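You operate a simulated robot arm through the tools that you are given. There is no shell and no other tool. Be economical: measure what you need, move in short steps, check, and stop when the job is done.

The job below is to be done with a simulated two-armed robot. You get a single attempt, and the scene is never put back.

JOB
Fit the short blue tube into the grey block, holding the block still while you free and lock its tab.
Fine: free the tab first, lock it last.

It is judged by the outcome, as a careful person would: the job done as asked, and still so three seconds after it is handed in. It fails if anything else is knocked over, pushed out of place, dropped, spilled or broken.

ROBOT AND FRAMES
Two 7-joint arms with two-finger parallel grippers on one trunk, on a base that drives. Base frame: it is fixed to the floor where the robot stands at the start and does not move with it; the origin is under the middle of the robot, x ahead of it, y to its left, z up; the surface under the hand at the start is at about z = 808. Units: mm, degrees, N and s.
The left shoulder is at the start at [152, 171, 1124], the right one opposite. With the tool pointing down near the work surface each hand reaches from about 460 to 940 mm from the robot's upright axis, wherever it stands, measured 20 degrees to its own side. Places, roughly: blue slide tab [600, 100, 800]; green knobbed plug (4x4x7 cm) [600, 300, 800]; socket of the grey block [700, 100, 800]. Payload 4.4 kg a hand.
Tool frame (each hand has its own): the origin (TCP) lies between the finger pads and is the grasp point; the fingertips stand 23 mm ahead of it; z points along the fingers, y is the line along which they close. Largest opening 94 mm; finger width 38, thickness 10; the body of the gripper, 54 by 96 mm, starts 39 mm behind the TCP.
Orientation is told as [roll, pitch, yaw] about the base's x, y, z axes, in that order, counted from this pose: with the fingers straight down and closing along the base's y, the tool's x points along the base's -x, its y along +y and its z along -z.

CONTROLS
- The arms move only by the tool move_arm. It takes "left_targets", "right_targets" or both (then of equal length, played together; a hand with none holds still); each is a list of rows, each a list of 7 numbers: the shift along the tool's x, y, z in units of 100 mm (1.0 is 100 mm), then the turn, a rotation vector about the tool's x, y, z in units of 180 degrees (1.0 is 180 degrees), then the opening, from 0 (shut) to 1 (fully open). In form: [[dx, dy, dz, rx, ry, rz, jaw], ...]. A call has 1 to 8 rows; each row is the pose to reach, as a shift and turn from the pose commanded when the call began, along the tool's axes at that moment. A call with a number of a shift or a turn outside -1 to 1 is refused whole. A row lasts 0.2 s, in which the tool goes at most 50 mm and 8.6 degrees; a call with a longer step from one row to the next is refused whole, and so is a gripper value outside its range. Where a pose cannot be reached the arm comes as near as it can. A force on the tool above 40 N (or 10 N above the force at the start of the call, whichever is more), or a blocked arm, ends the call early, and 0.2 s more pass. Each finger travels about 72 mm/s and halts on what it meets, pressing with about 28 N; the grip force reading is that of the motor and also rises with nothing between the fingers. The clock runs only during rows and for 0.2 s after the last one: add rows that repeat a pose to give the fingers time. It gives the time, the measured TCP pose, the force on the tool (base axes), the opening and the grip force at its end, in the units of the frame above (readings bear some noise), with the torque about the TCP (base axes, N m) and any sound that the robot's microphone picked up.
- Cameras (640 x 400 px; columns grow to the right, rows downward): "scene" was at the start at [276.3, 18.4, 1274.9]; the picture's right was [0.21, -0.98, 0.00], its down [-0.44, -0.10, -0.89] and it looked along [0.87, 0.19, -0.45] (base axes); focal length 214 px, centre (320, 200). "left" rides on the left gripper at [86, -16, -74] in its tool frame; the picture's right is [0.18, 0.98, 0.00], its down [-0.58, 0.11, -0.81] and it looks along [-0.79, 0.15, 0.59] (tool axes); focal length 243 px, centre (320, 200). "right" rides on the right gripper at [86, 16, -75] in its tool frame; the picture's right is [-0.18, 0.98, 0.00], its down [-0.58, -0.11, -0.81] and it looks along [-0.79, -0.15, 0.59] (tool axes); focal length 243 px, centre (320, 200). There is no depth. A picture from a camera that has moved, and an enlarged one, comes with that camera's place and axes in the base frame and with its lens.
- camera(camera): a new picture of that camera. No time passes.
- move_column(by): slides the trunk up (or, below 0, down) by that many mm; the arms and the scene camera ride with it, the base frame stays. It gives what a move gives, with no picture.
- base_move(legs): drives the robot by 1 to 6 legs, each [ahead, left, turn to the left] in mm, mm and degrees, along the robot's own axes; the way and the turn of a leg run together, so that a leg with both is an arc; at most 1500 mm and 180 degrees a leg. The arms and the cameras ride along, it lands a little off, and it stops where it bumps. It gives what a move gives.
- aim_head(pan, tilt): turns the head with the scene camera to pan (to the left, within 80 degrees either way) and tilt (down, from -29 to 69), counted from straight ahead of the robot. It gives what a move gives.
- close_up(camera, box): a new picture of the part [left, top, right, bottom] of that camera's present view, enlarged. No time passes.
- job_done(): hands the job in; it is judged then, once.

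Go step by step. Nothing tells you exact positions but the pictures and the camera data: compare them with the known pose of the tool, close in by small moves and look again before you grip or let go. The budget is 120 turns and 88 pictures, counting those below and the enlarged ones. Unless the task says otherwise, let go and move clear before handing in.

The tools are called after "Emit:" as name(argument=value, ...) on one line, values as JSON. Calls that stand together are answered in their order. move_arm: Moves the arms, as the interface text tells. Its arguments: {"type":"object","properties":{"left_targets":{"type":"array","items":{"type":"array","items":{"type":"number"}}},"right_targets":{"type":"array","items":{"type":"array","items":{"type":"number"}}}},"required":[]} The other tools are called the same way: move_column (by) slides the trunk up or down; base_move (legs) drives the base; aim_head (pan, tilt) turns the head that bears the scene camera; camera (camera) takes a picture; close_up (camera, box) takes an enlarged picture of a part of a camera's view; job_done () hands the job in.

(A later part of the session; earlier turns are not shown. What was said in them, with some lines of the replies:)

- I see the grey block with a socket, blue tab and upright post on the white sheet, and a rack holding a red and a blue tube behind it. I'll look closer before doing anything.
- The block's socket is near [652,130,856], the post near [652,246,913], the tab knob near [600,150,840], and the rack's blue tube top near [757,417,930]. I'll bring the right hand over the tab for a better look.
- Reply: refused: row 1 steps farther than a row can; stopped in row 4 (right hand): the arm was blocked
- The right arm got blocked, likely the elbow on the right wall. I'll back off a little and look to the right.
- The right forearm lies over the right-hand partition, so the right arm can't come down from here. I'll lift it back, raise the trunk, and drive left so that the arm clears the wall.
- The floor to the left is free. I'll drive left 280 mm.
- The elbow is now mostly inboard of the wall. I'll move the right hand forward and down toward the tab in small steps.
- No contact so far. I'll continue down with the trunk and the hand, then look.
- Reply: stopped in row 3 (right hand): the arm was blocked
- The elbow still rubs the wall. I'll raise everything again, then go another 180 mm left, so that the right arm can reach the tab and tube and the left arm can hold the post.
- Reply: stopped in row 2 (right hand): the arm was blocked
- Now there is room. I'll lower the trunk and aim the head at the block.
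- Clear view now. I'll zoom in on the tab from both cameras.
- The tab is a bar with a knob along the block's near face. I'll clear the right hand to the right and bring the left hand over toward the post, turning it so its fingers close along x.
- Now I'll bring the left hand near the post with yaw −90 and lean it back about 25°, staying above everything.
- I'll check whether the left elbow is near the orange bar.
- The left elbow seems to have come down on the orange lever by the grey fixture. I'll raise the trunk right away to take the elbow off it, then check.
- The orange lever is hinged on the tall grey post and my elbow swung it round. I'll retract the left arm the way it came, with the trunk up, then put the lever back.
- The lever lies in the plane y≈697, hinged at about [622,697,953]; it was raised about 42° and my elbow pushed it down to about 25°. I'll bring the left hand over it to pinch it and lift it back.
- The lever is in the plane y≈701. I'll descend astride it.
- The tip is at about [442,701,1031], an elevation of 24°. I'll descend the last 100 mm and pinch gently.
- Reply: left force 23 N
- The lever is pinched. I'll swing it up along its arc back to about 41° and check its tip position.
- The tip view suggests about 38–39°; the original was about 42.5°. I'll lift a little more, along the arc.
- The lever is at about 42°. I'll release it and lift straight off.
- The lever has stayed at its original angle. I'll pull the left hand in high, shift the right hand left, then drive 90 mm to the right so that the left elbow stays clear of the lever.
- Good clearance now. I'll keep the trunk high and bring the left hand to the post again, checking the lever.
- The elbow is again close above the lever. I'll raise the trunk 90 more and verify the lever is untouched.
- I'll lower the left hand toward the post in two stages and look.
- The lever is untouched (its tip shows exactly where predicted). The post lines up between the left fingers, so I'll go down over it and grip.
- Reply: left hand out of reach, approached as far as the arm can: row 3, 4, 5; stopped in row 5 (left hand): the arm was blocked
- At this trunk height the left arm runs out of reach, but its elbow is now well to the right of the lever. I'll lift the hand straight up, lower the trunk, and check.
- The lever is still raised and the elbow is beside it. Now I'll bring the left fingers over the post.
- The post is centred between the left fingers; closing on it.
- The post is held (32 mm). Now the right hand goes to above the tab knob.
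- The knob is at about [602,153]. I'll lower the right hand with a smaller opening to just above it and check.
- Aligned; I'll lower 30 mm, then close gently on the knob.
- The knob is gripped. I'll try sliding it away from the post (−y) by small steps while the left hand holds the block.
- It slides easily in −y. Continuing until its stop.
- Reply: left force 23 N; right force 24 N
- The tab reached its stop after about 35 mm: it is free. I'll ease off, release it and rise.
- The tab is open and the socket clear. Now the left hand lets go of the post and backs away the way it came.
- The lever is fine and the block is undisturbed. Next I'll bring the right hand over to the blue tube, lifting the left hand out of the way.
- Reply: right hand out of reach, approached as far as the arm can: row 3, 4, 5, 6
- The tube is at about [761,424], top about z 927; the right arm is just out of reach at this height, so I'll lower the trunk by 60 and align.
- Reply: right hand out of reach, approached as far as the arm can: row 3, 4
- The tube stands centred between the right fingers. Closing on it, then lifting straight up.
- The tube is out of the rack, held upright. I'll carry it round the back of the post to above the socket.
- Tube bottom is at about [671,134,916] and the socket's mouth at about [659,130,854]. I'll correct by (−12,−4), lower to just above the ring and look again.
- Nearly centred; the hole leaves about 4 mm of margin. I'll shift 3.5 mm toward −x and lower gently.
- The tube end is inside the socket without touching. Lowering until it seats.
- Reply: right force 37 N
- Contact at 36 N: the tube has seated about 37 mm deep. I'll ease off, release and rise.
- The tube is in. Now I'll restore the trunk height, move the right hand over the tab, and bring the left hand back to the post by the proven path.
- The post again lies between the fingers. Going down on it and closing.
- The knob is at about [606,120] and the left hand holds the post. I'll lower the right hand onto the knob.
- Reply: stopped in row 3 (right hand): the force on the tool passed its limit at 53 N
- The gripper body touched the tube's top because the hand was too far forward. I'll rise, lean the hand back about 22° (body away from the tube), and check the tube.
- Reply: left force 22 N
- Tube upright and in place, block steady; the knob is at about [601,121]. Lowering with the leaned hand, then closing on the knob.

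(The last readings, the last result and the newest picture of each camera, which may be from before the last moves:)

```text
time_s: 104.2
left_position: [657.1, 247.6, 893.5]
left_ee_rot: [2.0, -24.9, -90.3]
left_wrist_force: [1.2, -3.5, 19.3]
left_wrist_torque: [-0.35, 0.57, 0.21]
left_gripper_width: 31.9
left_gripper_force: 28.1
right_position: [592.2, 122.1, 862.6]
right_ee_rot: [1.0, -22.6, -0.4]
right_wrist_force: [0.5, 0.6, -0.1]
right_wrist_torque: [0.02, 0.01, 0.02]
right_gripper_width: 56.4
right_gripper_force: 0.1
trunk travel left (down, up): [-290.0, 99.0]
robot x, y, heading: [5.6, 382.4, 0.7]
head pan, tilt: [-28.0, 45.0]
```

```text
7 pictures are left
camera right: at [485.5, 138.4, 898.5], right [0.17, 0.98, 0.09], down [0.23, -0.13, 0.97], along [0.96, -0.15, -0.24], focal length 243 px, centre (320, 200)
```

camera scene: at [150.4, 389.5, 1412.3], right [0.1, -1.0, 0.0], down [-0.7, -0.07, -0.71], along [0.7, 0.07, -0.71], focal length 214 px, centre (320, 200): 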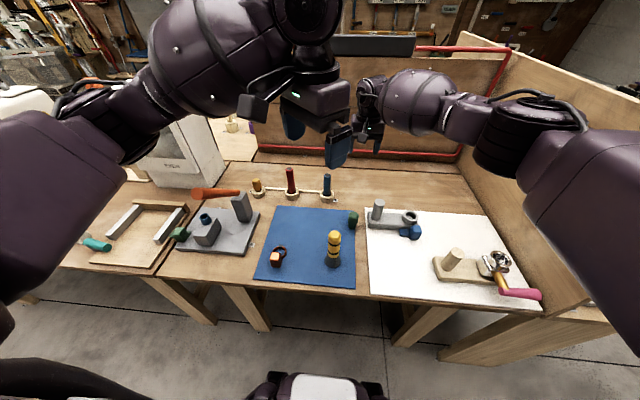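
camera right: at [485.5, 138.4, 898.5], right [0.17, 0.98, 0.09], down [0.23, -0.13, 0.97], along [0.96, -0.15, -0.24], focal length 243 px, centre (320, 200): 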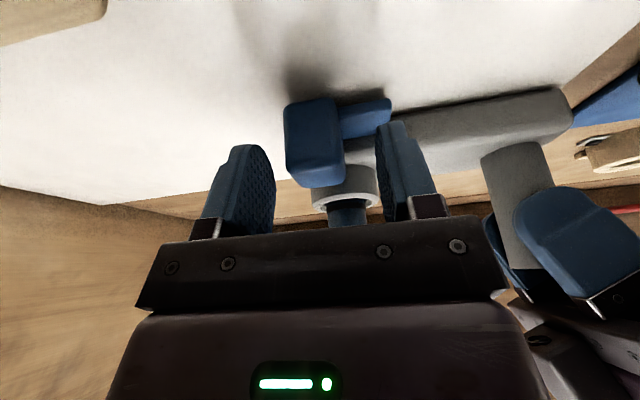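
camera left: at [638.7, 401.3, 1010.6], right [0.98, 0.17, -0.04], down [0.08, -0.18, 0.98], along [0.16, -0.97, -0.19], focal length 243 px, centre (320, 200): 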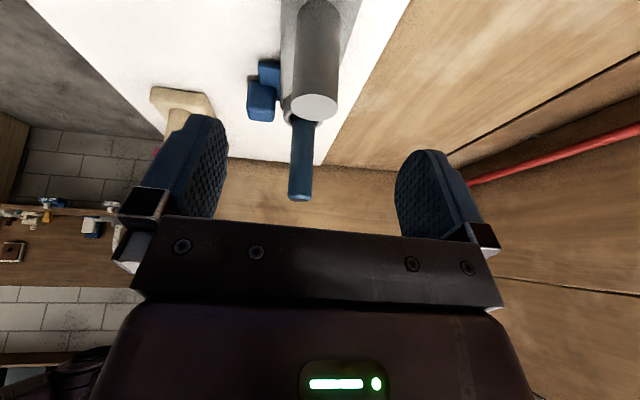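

The knob is between the fingers. I'll close and slide the tab back toward the post.

Emit:
move_arm(right_targets=[[0, 0, 0, 0, 0, 0, 0.45], [0, 0, 0, 0, 0, 0, 0.3], [0, 0, 0, 0, 0, 0, 0.22], [0, 0, 0, 0, 0, 0, 0.22]])

Emit:
move_arm(right_targets=[[0, 0.04, 0, 0, 0, 0, 0.22], [0, 0.08, 0, 0, 0, 0, 0.22], [0, 0.12, 0, 0, 0, 0, 0.22], [0, 0.16, 0, 0, 0, 0, 0.22]])

```text
time_s: 105.2
left_position: [657.9, 247.0, 893.4]
left_ee_rot: [2.0, -24.8, -90.3]
left_wrist_force: [0.2, 0.1, 16.4]
left_wrist_torque: [0.2, 0.61, -0.19]
left_gripper_width: 32.4
left_gripper_force: 27.8
right_position: [592.3, 122.0, 862.8]
right_ee_rot: [1.0, -22.5, -0.4]
right_wrist_force: [-2.5, -4.7, 1.0]
right_wrist_torque: [-0.71, 0.01, 0.54]
right_gripper_width: 28.9
right_gripper_force: 27.8
trunk travel left (down, up): [-290.0, 99.0]
robot x, y, heading: [-2.6, 380.6, 0.9]
head pan, tilt: [-28.0, 45.0]
```

```text
time_s: 106.2
left_position: [659.0, 247.2, 894.2]
left_ee_rot: [2.0, -24.9, -90.3]
left_wrist_force: [2.3, -0.3, 11.5]
left_wrist_torque: [0.6, 0.4, -0.09]
left_gripper_width: 32.0
left_gripper_force: 27.5
right_position: [592.7, 138.0, 862.5]
right_ee_rot: [1.0, -22.6, -0.5]
right_wrist_force: [-5.3, -4.3, 4.8]
right_wrist_torque: [-0.6, -0.02, 0.51]
right_gripper_width: 29.0
right_gripper_force: 28.1
trunk travel left (down, up): [-290.0, 99.0]
robot x, y, heading: [1.0, 380.1, 0.5]
head pan, tilt: [-28.0, 45.0]
```

It slides with about 5 N, so the tube isn't in its way. Continuing to the lock stop.

Emit:
move_arm(right_targets=[[0, 0.04, 0, 0, 0, 0, 0.22], [0, 0.08, 0, 0, 0, 0, 0.22], [0, 0.12, 0, 0, 0, 0, 0.22], [0, 0.15, 0, 0, 0, 0, 0.22]])

Emit:
move_arm(right_targets=[[0, 0.03, 0, 0, 0, 0, 0.22], [0, 0.06, 0, 0, 0, 0, 0.22], [0, 0.06, 0, 0, 0, 0, 0.22]])

```text
time_s: 107.2
left_position: [660.0, 247.2, 894.0]
left_ee_rot: [2.0, -24.9, -90.3]
left_wrist_force: [1.5, 7.1, 13.3]
left_wrist_torque: [-0.16, 0.33, -0.38]
left_gripper_width: 32.2
left_gripper_force: 28.1
right_position: [593.1, 152.1, 861.4]
right_ee_rot: [0.9, -22.4, -0.5]
right_wrist_force: [-2.5, -12.1, -0.2]
right_wrist_torque: [-0.72, 0.1, 0.19]
right_gripper_width: 28.5
right_gripper_force: 28.3
trunk travel left (down, up): [-290.0, 99.0]
robot x, y, heading: [5.7, 377.8, 0.7]
head pan, tilt: [-28.0, 45.0]
```

```text
time_s: 108.0
left_position: [659.9, 248.4, 893.1]
left_ee_rot: [2.1, -24.9, -90.0]
left_wrist_force: [8.7, 21.4, 7.1]
left_wrist_torque: [0.11, -0.09, -0.26]
left_gripper_width: 32.1
left_gripper_force: 27.9
right_position: [590.4, 157.6, 862.8]
right_ee_rot: [0.9, -22.4, -0.5]
right_wrist_force: [-9.0, -24.9, 0.7]
right_wrist_torque: [-0.44, 0.09, -0.57]
right_gripper_width: 29.3
right_gripper_force: 28.2
trunk travel left (down, up): [-290.0, 99.0]
robot x, y, heading: [2.1, 384.3, 0.6]
head pan, tilt: [-28.0, 45.0]
```

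The stop is felt again at 25 N after about 35 mm: locked. I'll ease off slightly, release and withdraw along the finger line.

Emit:
move_arm(right_targets=[[0, -0.03, 0, 0, 0, 0, 0.22], [0, -0.03, 0, 0, 0, 0, 0.4], [0, -0.03, 0, 0, 0, 0, 0.6], [0, -0.03, -0.25, 0, 0, 0, 0.6], [0, -0.03, -0.6, 0, 0, 0, 0.6], [0, -0.03, -1.0, 0, 0, 0, 0.6]])

Emit:
close_up(camera="scene", box=[260, 140, 380, 230])

```text
time_s: 109.4
left_position: [659.4, 246.7, 893.3]
left_ee_rot: [1.9, -25.1, -90.2]
left_wrist_force: [-0.2, 0.0, -2.4]
left_wrist_torque: [0.16, -0.02, -0.04]
left_gripper_width: 32.4
left_gripper_force: 28.0
right_position: [554.1, 154.0, 956.0]
right_ee_rot: [1.0, -22.5, -0.4]
right_wrist_force: [-1.1, -0.4, 0.1]
right_wrist_torque: [-0.01, -0.05, 0.05]
right_gripper_width: 56.5
right_gripper_force: 0.0
trunk travel left (down, up): [-290.0, 99.0]
robot x, y, heading: [3.0, 381.2, 0.7]
head pan, tilt: [-28.0, 45.0]
```

```text
4.44 times, centred on (320, 185) of scene
camera zoom: at [141.5, 344.6, 1412.4], right [-0.46, -0.89, 0.0], down [-0.63, 0.33, -0.71], along [0.63, -0.33, -0.71], focal length 953 px, centre (320, 267)
```

zoom: 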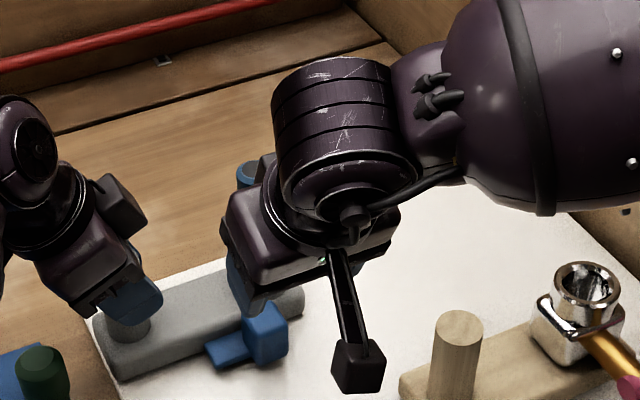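

The tab is back in its locked place. Now I'll raise the right hand, then release the post and retreat the left hand along the proven path.

Emit:
move_arm(right_targets=[[0, 0, -0.4, 0, 0, 0, 0.6], [0, 0, -0.8, 0, 0, 0, 0.6], [0, 0, -1.0, 0, 0, 0, 0.6]])

Emit:
move_arm(left_targets=[[0, 0, 0, 0, 0, 0, 0.6], [0, 0, 0, 0, 0, 0, 1], [0, 0, 0, 0, 0, 0, 1], [0, 0, -0.3, 0, 0, 0, 1], [0, 0, -0.6, 0, 0, 0, 1], [0, 0, -1.0, 0, 0, 0, 1]])

Emit:
move_arm(left_targets=[[-0.14, 0, -0.3, 0, 0, 0, 1], [-0.28, 0, -0.6, 0, 0, 0, 1], [-0.42, 0, -0.9, 0, 0, 0, 1]])

Emit:
camera(camera="scene")

Emit:
close_up(camera="scene", box=[260, 140, 380, 230])

```text
time_s: 110.2
left_position: [659.1, 246.7, 893.3]
left_ee_rot: [1.8, -24.9, -90.3]
left_wrist_force: [0.3, 0.6, -3.9]
left_wrist_torque: [0.15, -0.03, -0.02]
left_gripper_width: 32.2
left_gripper_force: 28.2
right_position: [515.0, 151.3, 1048.0]
right_ee_rot: [1.0, -22.6, -0.4]
right_wrist_force: [-0.1, 0.5, -0.4]
right_wrist_torque: [0.0, 0.01, 0.0]
right_gripper_width: 56.3
right_gripper_force: 0.0
trunk travel left (down, up): [-290.0, 99.0]
robot x, y, heading: [1.7, 382.6, 0.6]
head pan, tilt: [-28.0, 45.0]
```

```text
time_s: 111.6
left_position: [653.9, 287.0, 983.1]
left_ee_rot: [1.9, -24.9, -90.2]
left_wrist_force: [-0.1, -0.1, -0.1]
left_wrist_torque: [-0.01, 0.0, 0.03]
left_gripper_width: 94.4
left_gripper_force: 0.1
right_position: [515.1, 151.3, 1048.0]
right_ee_rot: [1.0, -22.5, -0.4]
right_wrist_force: [-0.9, 0.5, 0.9]
right_wrist_torque: [0.03, 0.01, 0.01]
right_gripper_width: 56.2
right_gripper_force: 0.0
trunk travel left (down, up): [-290.0, 99.0]
robot x, y, heading: [4.0, 383.7, 0.9]
head pan, tilt: [-28.0, 45.0]
```

```text
time_s: 112.4
left_position: [651.6, 287.2, 1081.8]
left_ee_rot: [1.9, -24.9, -90.1]
left_wrist_force: [0.6, 0.6, -0.6]
left_wrist_torque: [0.0, 0.01, -0.01]
left_gripper_width: 94.1
left_gripper_force: 0.1
right_position: [513.9, 150.7, 1047.9]
right_ee_rot: [1.1, -22.5, -0.5]
right_wrist_force: [-0.1, -0.7, -0.2]
right_wrist_torque: [0.01, -0.01, -0.01]
right_gripper_width: 56.2
right_gripper_force: 0.1
trunk travel left (down, up): [-290.0, 99.0]
robot x, y, heading: [-0.2, 384.6, 0.6]
head pan, tilt: [-28.0, 45.0]
```

```text
5 pictures are left
camera scene: at [141.5, 344.6, 1412.4], right [-0.46, -0.89, 0.0], down [-0.63, 0.33, -0.71], along [0.63, -0.33, -0.71], focal length 214 px, centre (320, 200)
```

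scene: 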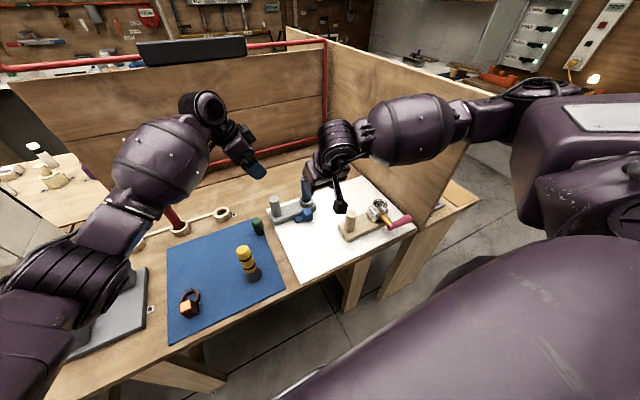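

```text
4.44 times, centred on (320, 185) of scene
camera zoom: at [141.5, 344.6, 1412.4], right [-0.46, -0.89, 0.0], down [-0.63, 0.33, -0.71], along [0.63, -0.33, -0.71], focal length 953 px, centre (320, 267)
```

zoom: 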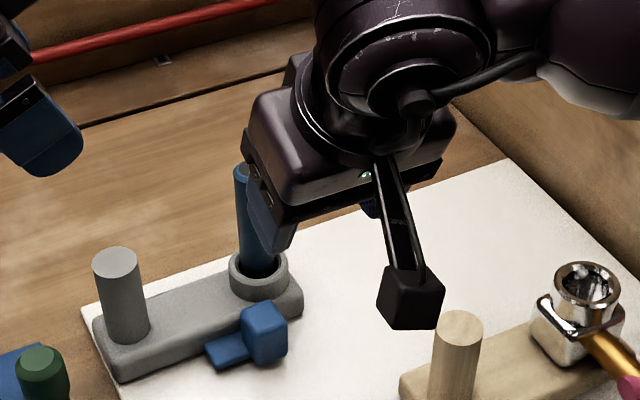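

The tube stands in the socket with the tab locked. I'll finish retracting the left hand and check the lever one last time.

Emit:
move_arm(left_targets=[[0.0, -0.3, -0.15, 0, 0.04, 0, 1], [0.0, -0.6, -0.35, 0, 0.08, 0, 1], [0.05, -0.85, -0.6, 0, 0.12, 0, 1], [0.1, -1.0, -0.8, 0, 0.14, 0, 1]])

Emit:
move_arm(left_targets=[[0.2, -0.2, -0.1, 0, 0, -0.045, 1], [0.4, -0.4, -0.2, 0, 0, -0.09, 1], [0.6, -0.6, -0.3, 0, 0, -0.135, 1], [0.8, -0.8, -0.4, 0, 0, -0.18, 1], [1.0, -0.8, -0.5, 0, 0, -0.225, 1], [1.0, -0.8, -0.5, 0, 0, -0.25, 1]])

Emit:
aim_head(pan=5, tilt=45)

Emit:
camera(camera="scene")

```text
time_s: 113.4
left_position: [552.6, 329.3, 1149.7]
left_ee_rot: [1.8, 0.4, -89.2]
left_wrist_force: [-0.4, -1.0, -0.3]
left_wrist_torque: [0.03, -0.01, -0.02]
left_gripper_width: 94.0
left_gripper_force: 0.1
right_position: [514.7, 151.6, 1047.7]
right_ee_rot: [1.0, -22.5, -0.4]
right_wrist_force: [-0.1, 0.1, 0.1]
right_wrist_torque: [0.02, 0.01, 0.02]
right_gripper_width: 56.4
right_gripper_force: 0.0
trunk travel left (down, up): [-290.0, 99.0]
robot x, y, heading: [3.2, 387.6, 0.8]
head pan, tilt: [-28.0, 45.0]
```

```text
time_s: 114.8
left_position: [467.8, 428.9, 1197.1]
left_ee_rot: [1.4, -1.2, -44.3]
left_wrist_force: [-0.4, -0.3, 0.1]
left_wrist_torque: [0.0, 0.03, 0.01]
left_gripper_width: 94.1
left_gripper_force: 0.1
right_position: [515.1, 150.1, 1048.1]
right_ee_rot: [1.0, -22.5, -0.4]
right_wrist_force: [-0.3, 0.0, 0.7]
right_wrist_torque: [0.06, -0.01, -0.02]
right_gripper_width: 56.4
right_gripper_force: 0.0
trunk travel left (down, up): [-290.0, 99.0]
robot x, y, heading: [2.1, 382.0, 0.8]
head pan, tilt: [-28.0, 45.0]
```

```text
time_s: 115.8
left_position: [468.3, 428.8, 1195.2]
left_ee_rot: [1.4, -1.1, -44.4]
left_wrist_force: [0.7, 0.9, -0.3]
left_wrist_torque: [0.05, -0.02, -0.04]
left_gripper_width: 93.8
left_gripper_force: 0.0
right_position: [514.7, 151.6, 1047.5]
right_ee_rot: [1.1, -22.4, -0.4]
right_wrist_force: [0.0, 0.0, 0.3]
right_wrist_torque: [-0.01, -0.03, -0.02]
right_gripper_width: 56.2
right_gripper_force: 0.1
trunk travel left (down, up): [-290.0, 99.0]
robot x, y, heading: [0.8, 381.6, 0.5]
head pan, tilt: [5.0, 45.0]
```

```text
3 pictures are left
camera scene: at [150.7, 389.9, 1412.3], right [0.1, -1.0, 0.0], down [-0.7, -0.07, -0.71], along [0.7, 0.07, -0.71], focal length 214 px, centre (320, 200)
```

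scene: 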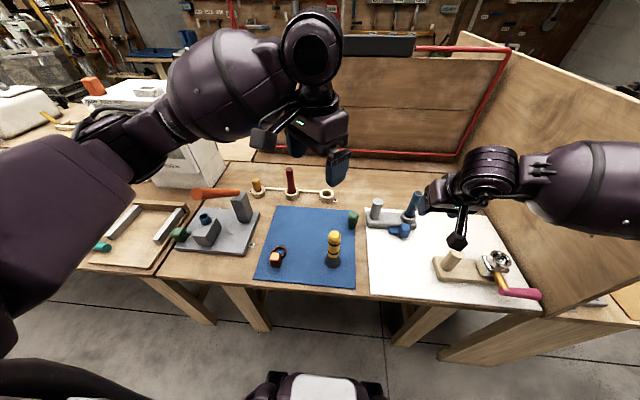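

Nothing else looks disturbed: the lever is at its original angle, the tube stands in the socket, the tab is locked, and both hands are clear. Handing in.

Emit:
job_done()

```text
The job is handed in.
```

The short blue tube is seated in the grey block's socket. I freed the tab first and locked it last, with the left hand holding the block by its post both times.

Along the way:
- **Orange lever:** my left elbow pushed down the hinged lever on the grey fixture to the left. I lifted it back to about its original angle, roughly 42° as judged from the pictures, and it was still there at the last check.
- **Tube top:** the right gripper bumped the top of the seated tube once, at 53 N, on the way down to lock the tab. The tube stayed upright in the socket.
- **Partition:** the right arm pressed against the wooden partition a few times early on, before I drove the robot to the left. I saw no change to it.
- **Block:** it may have shifted a few millimetres when I gripped the post the second time.
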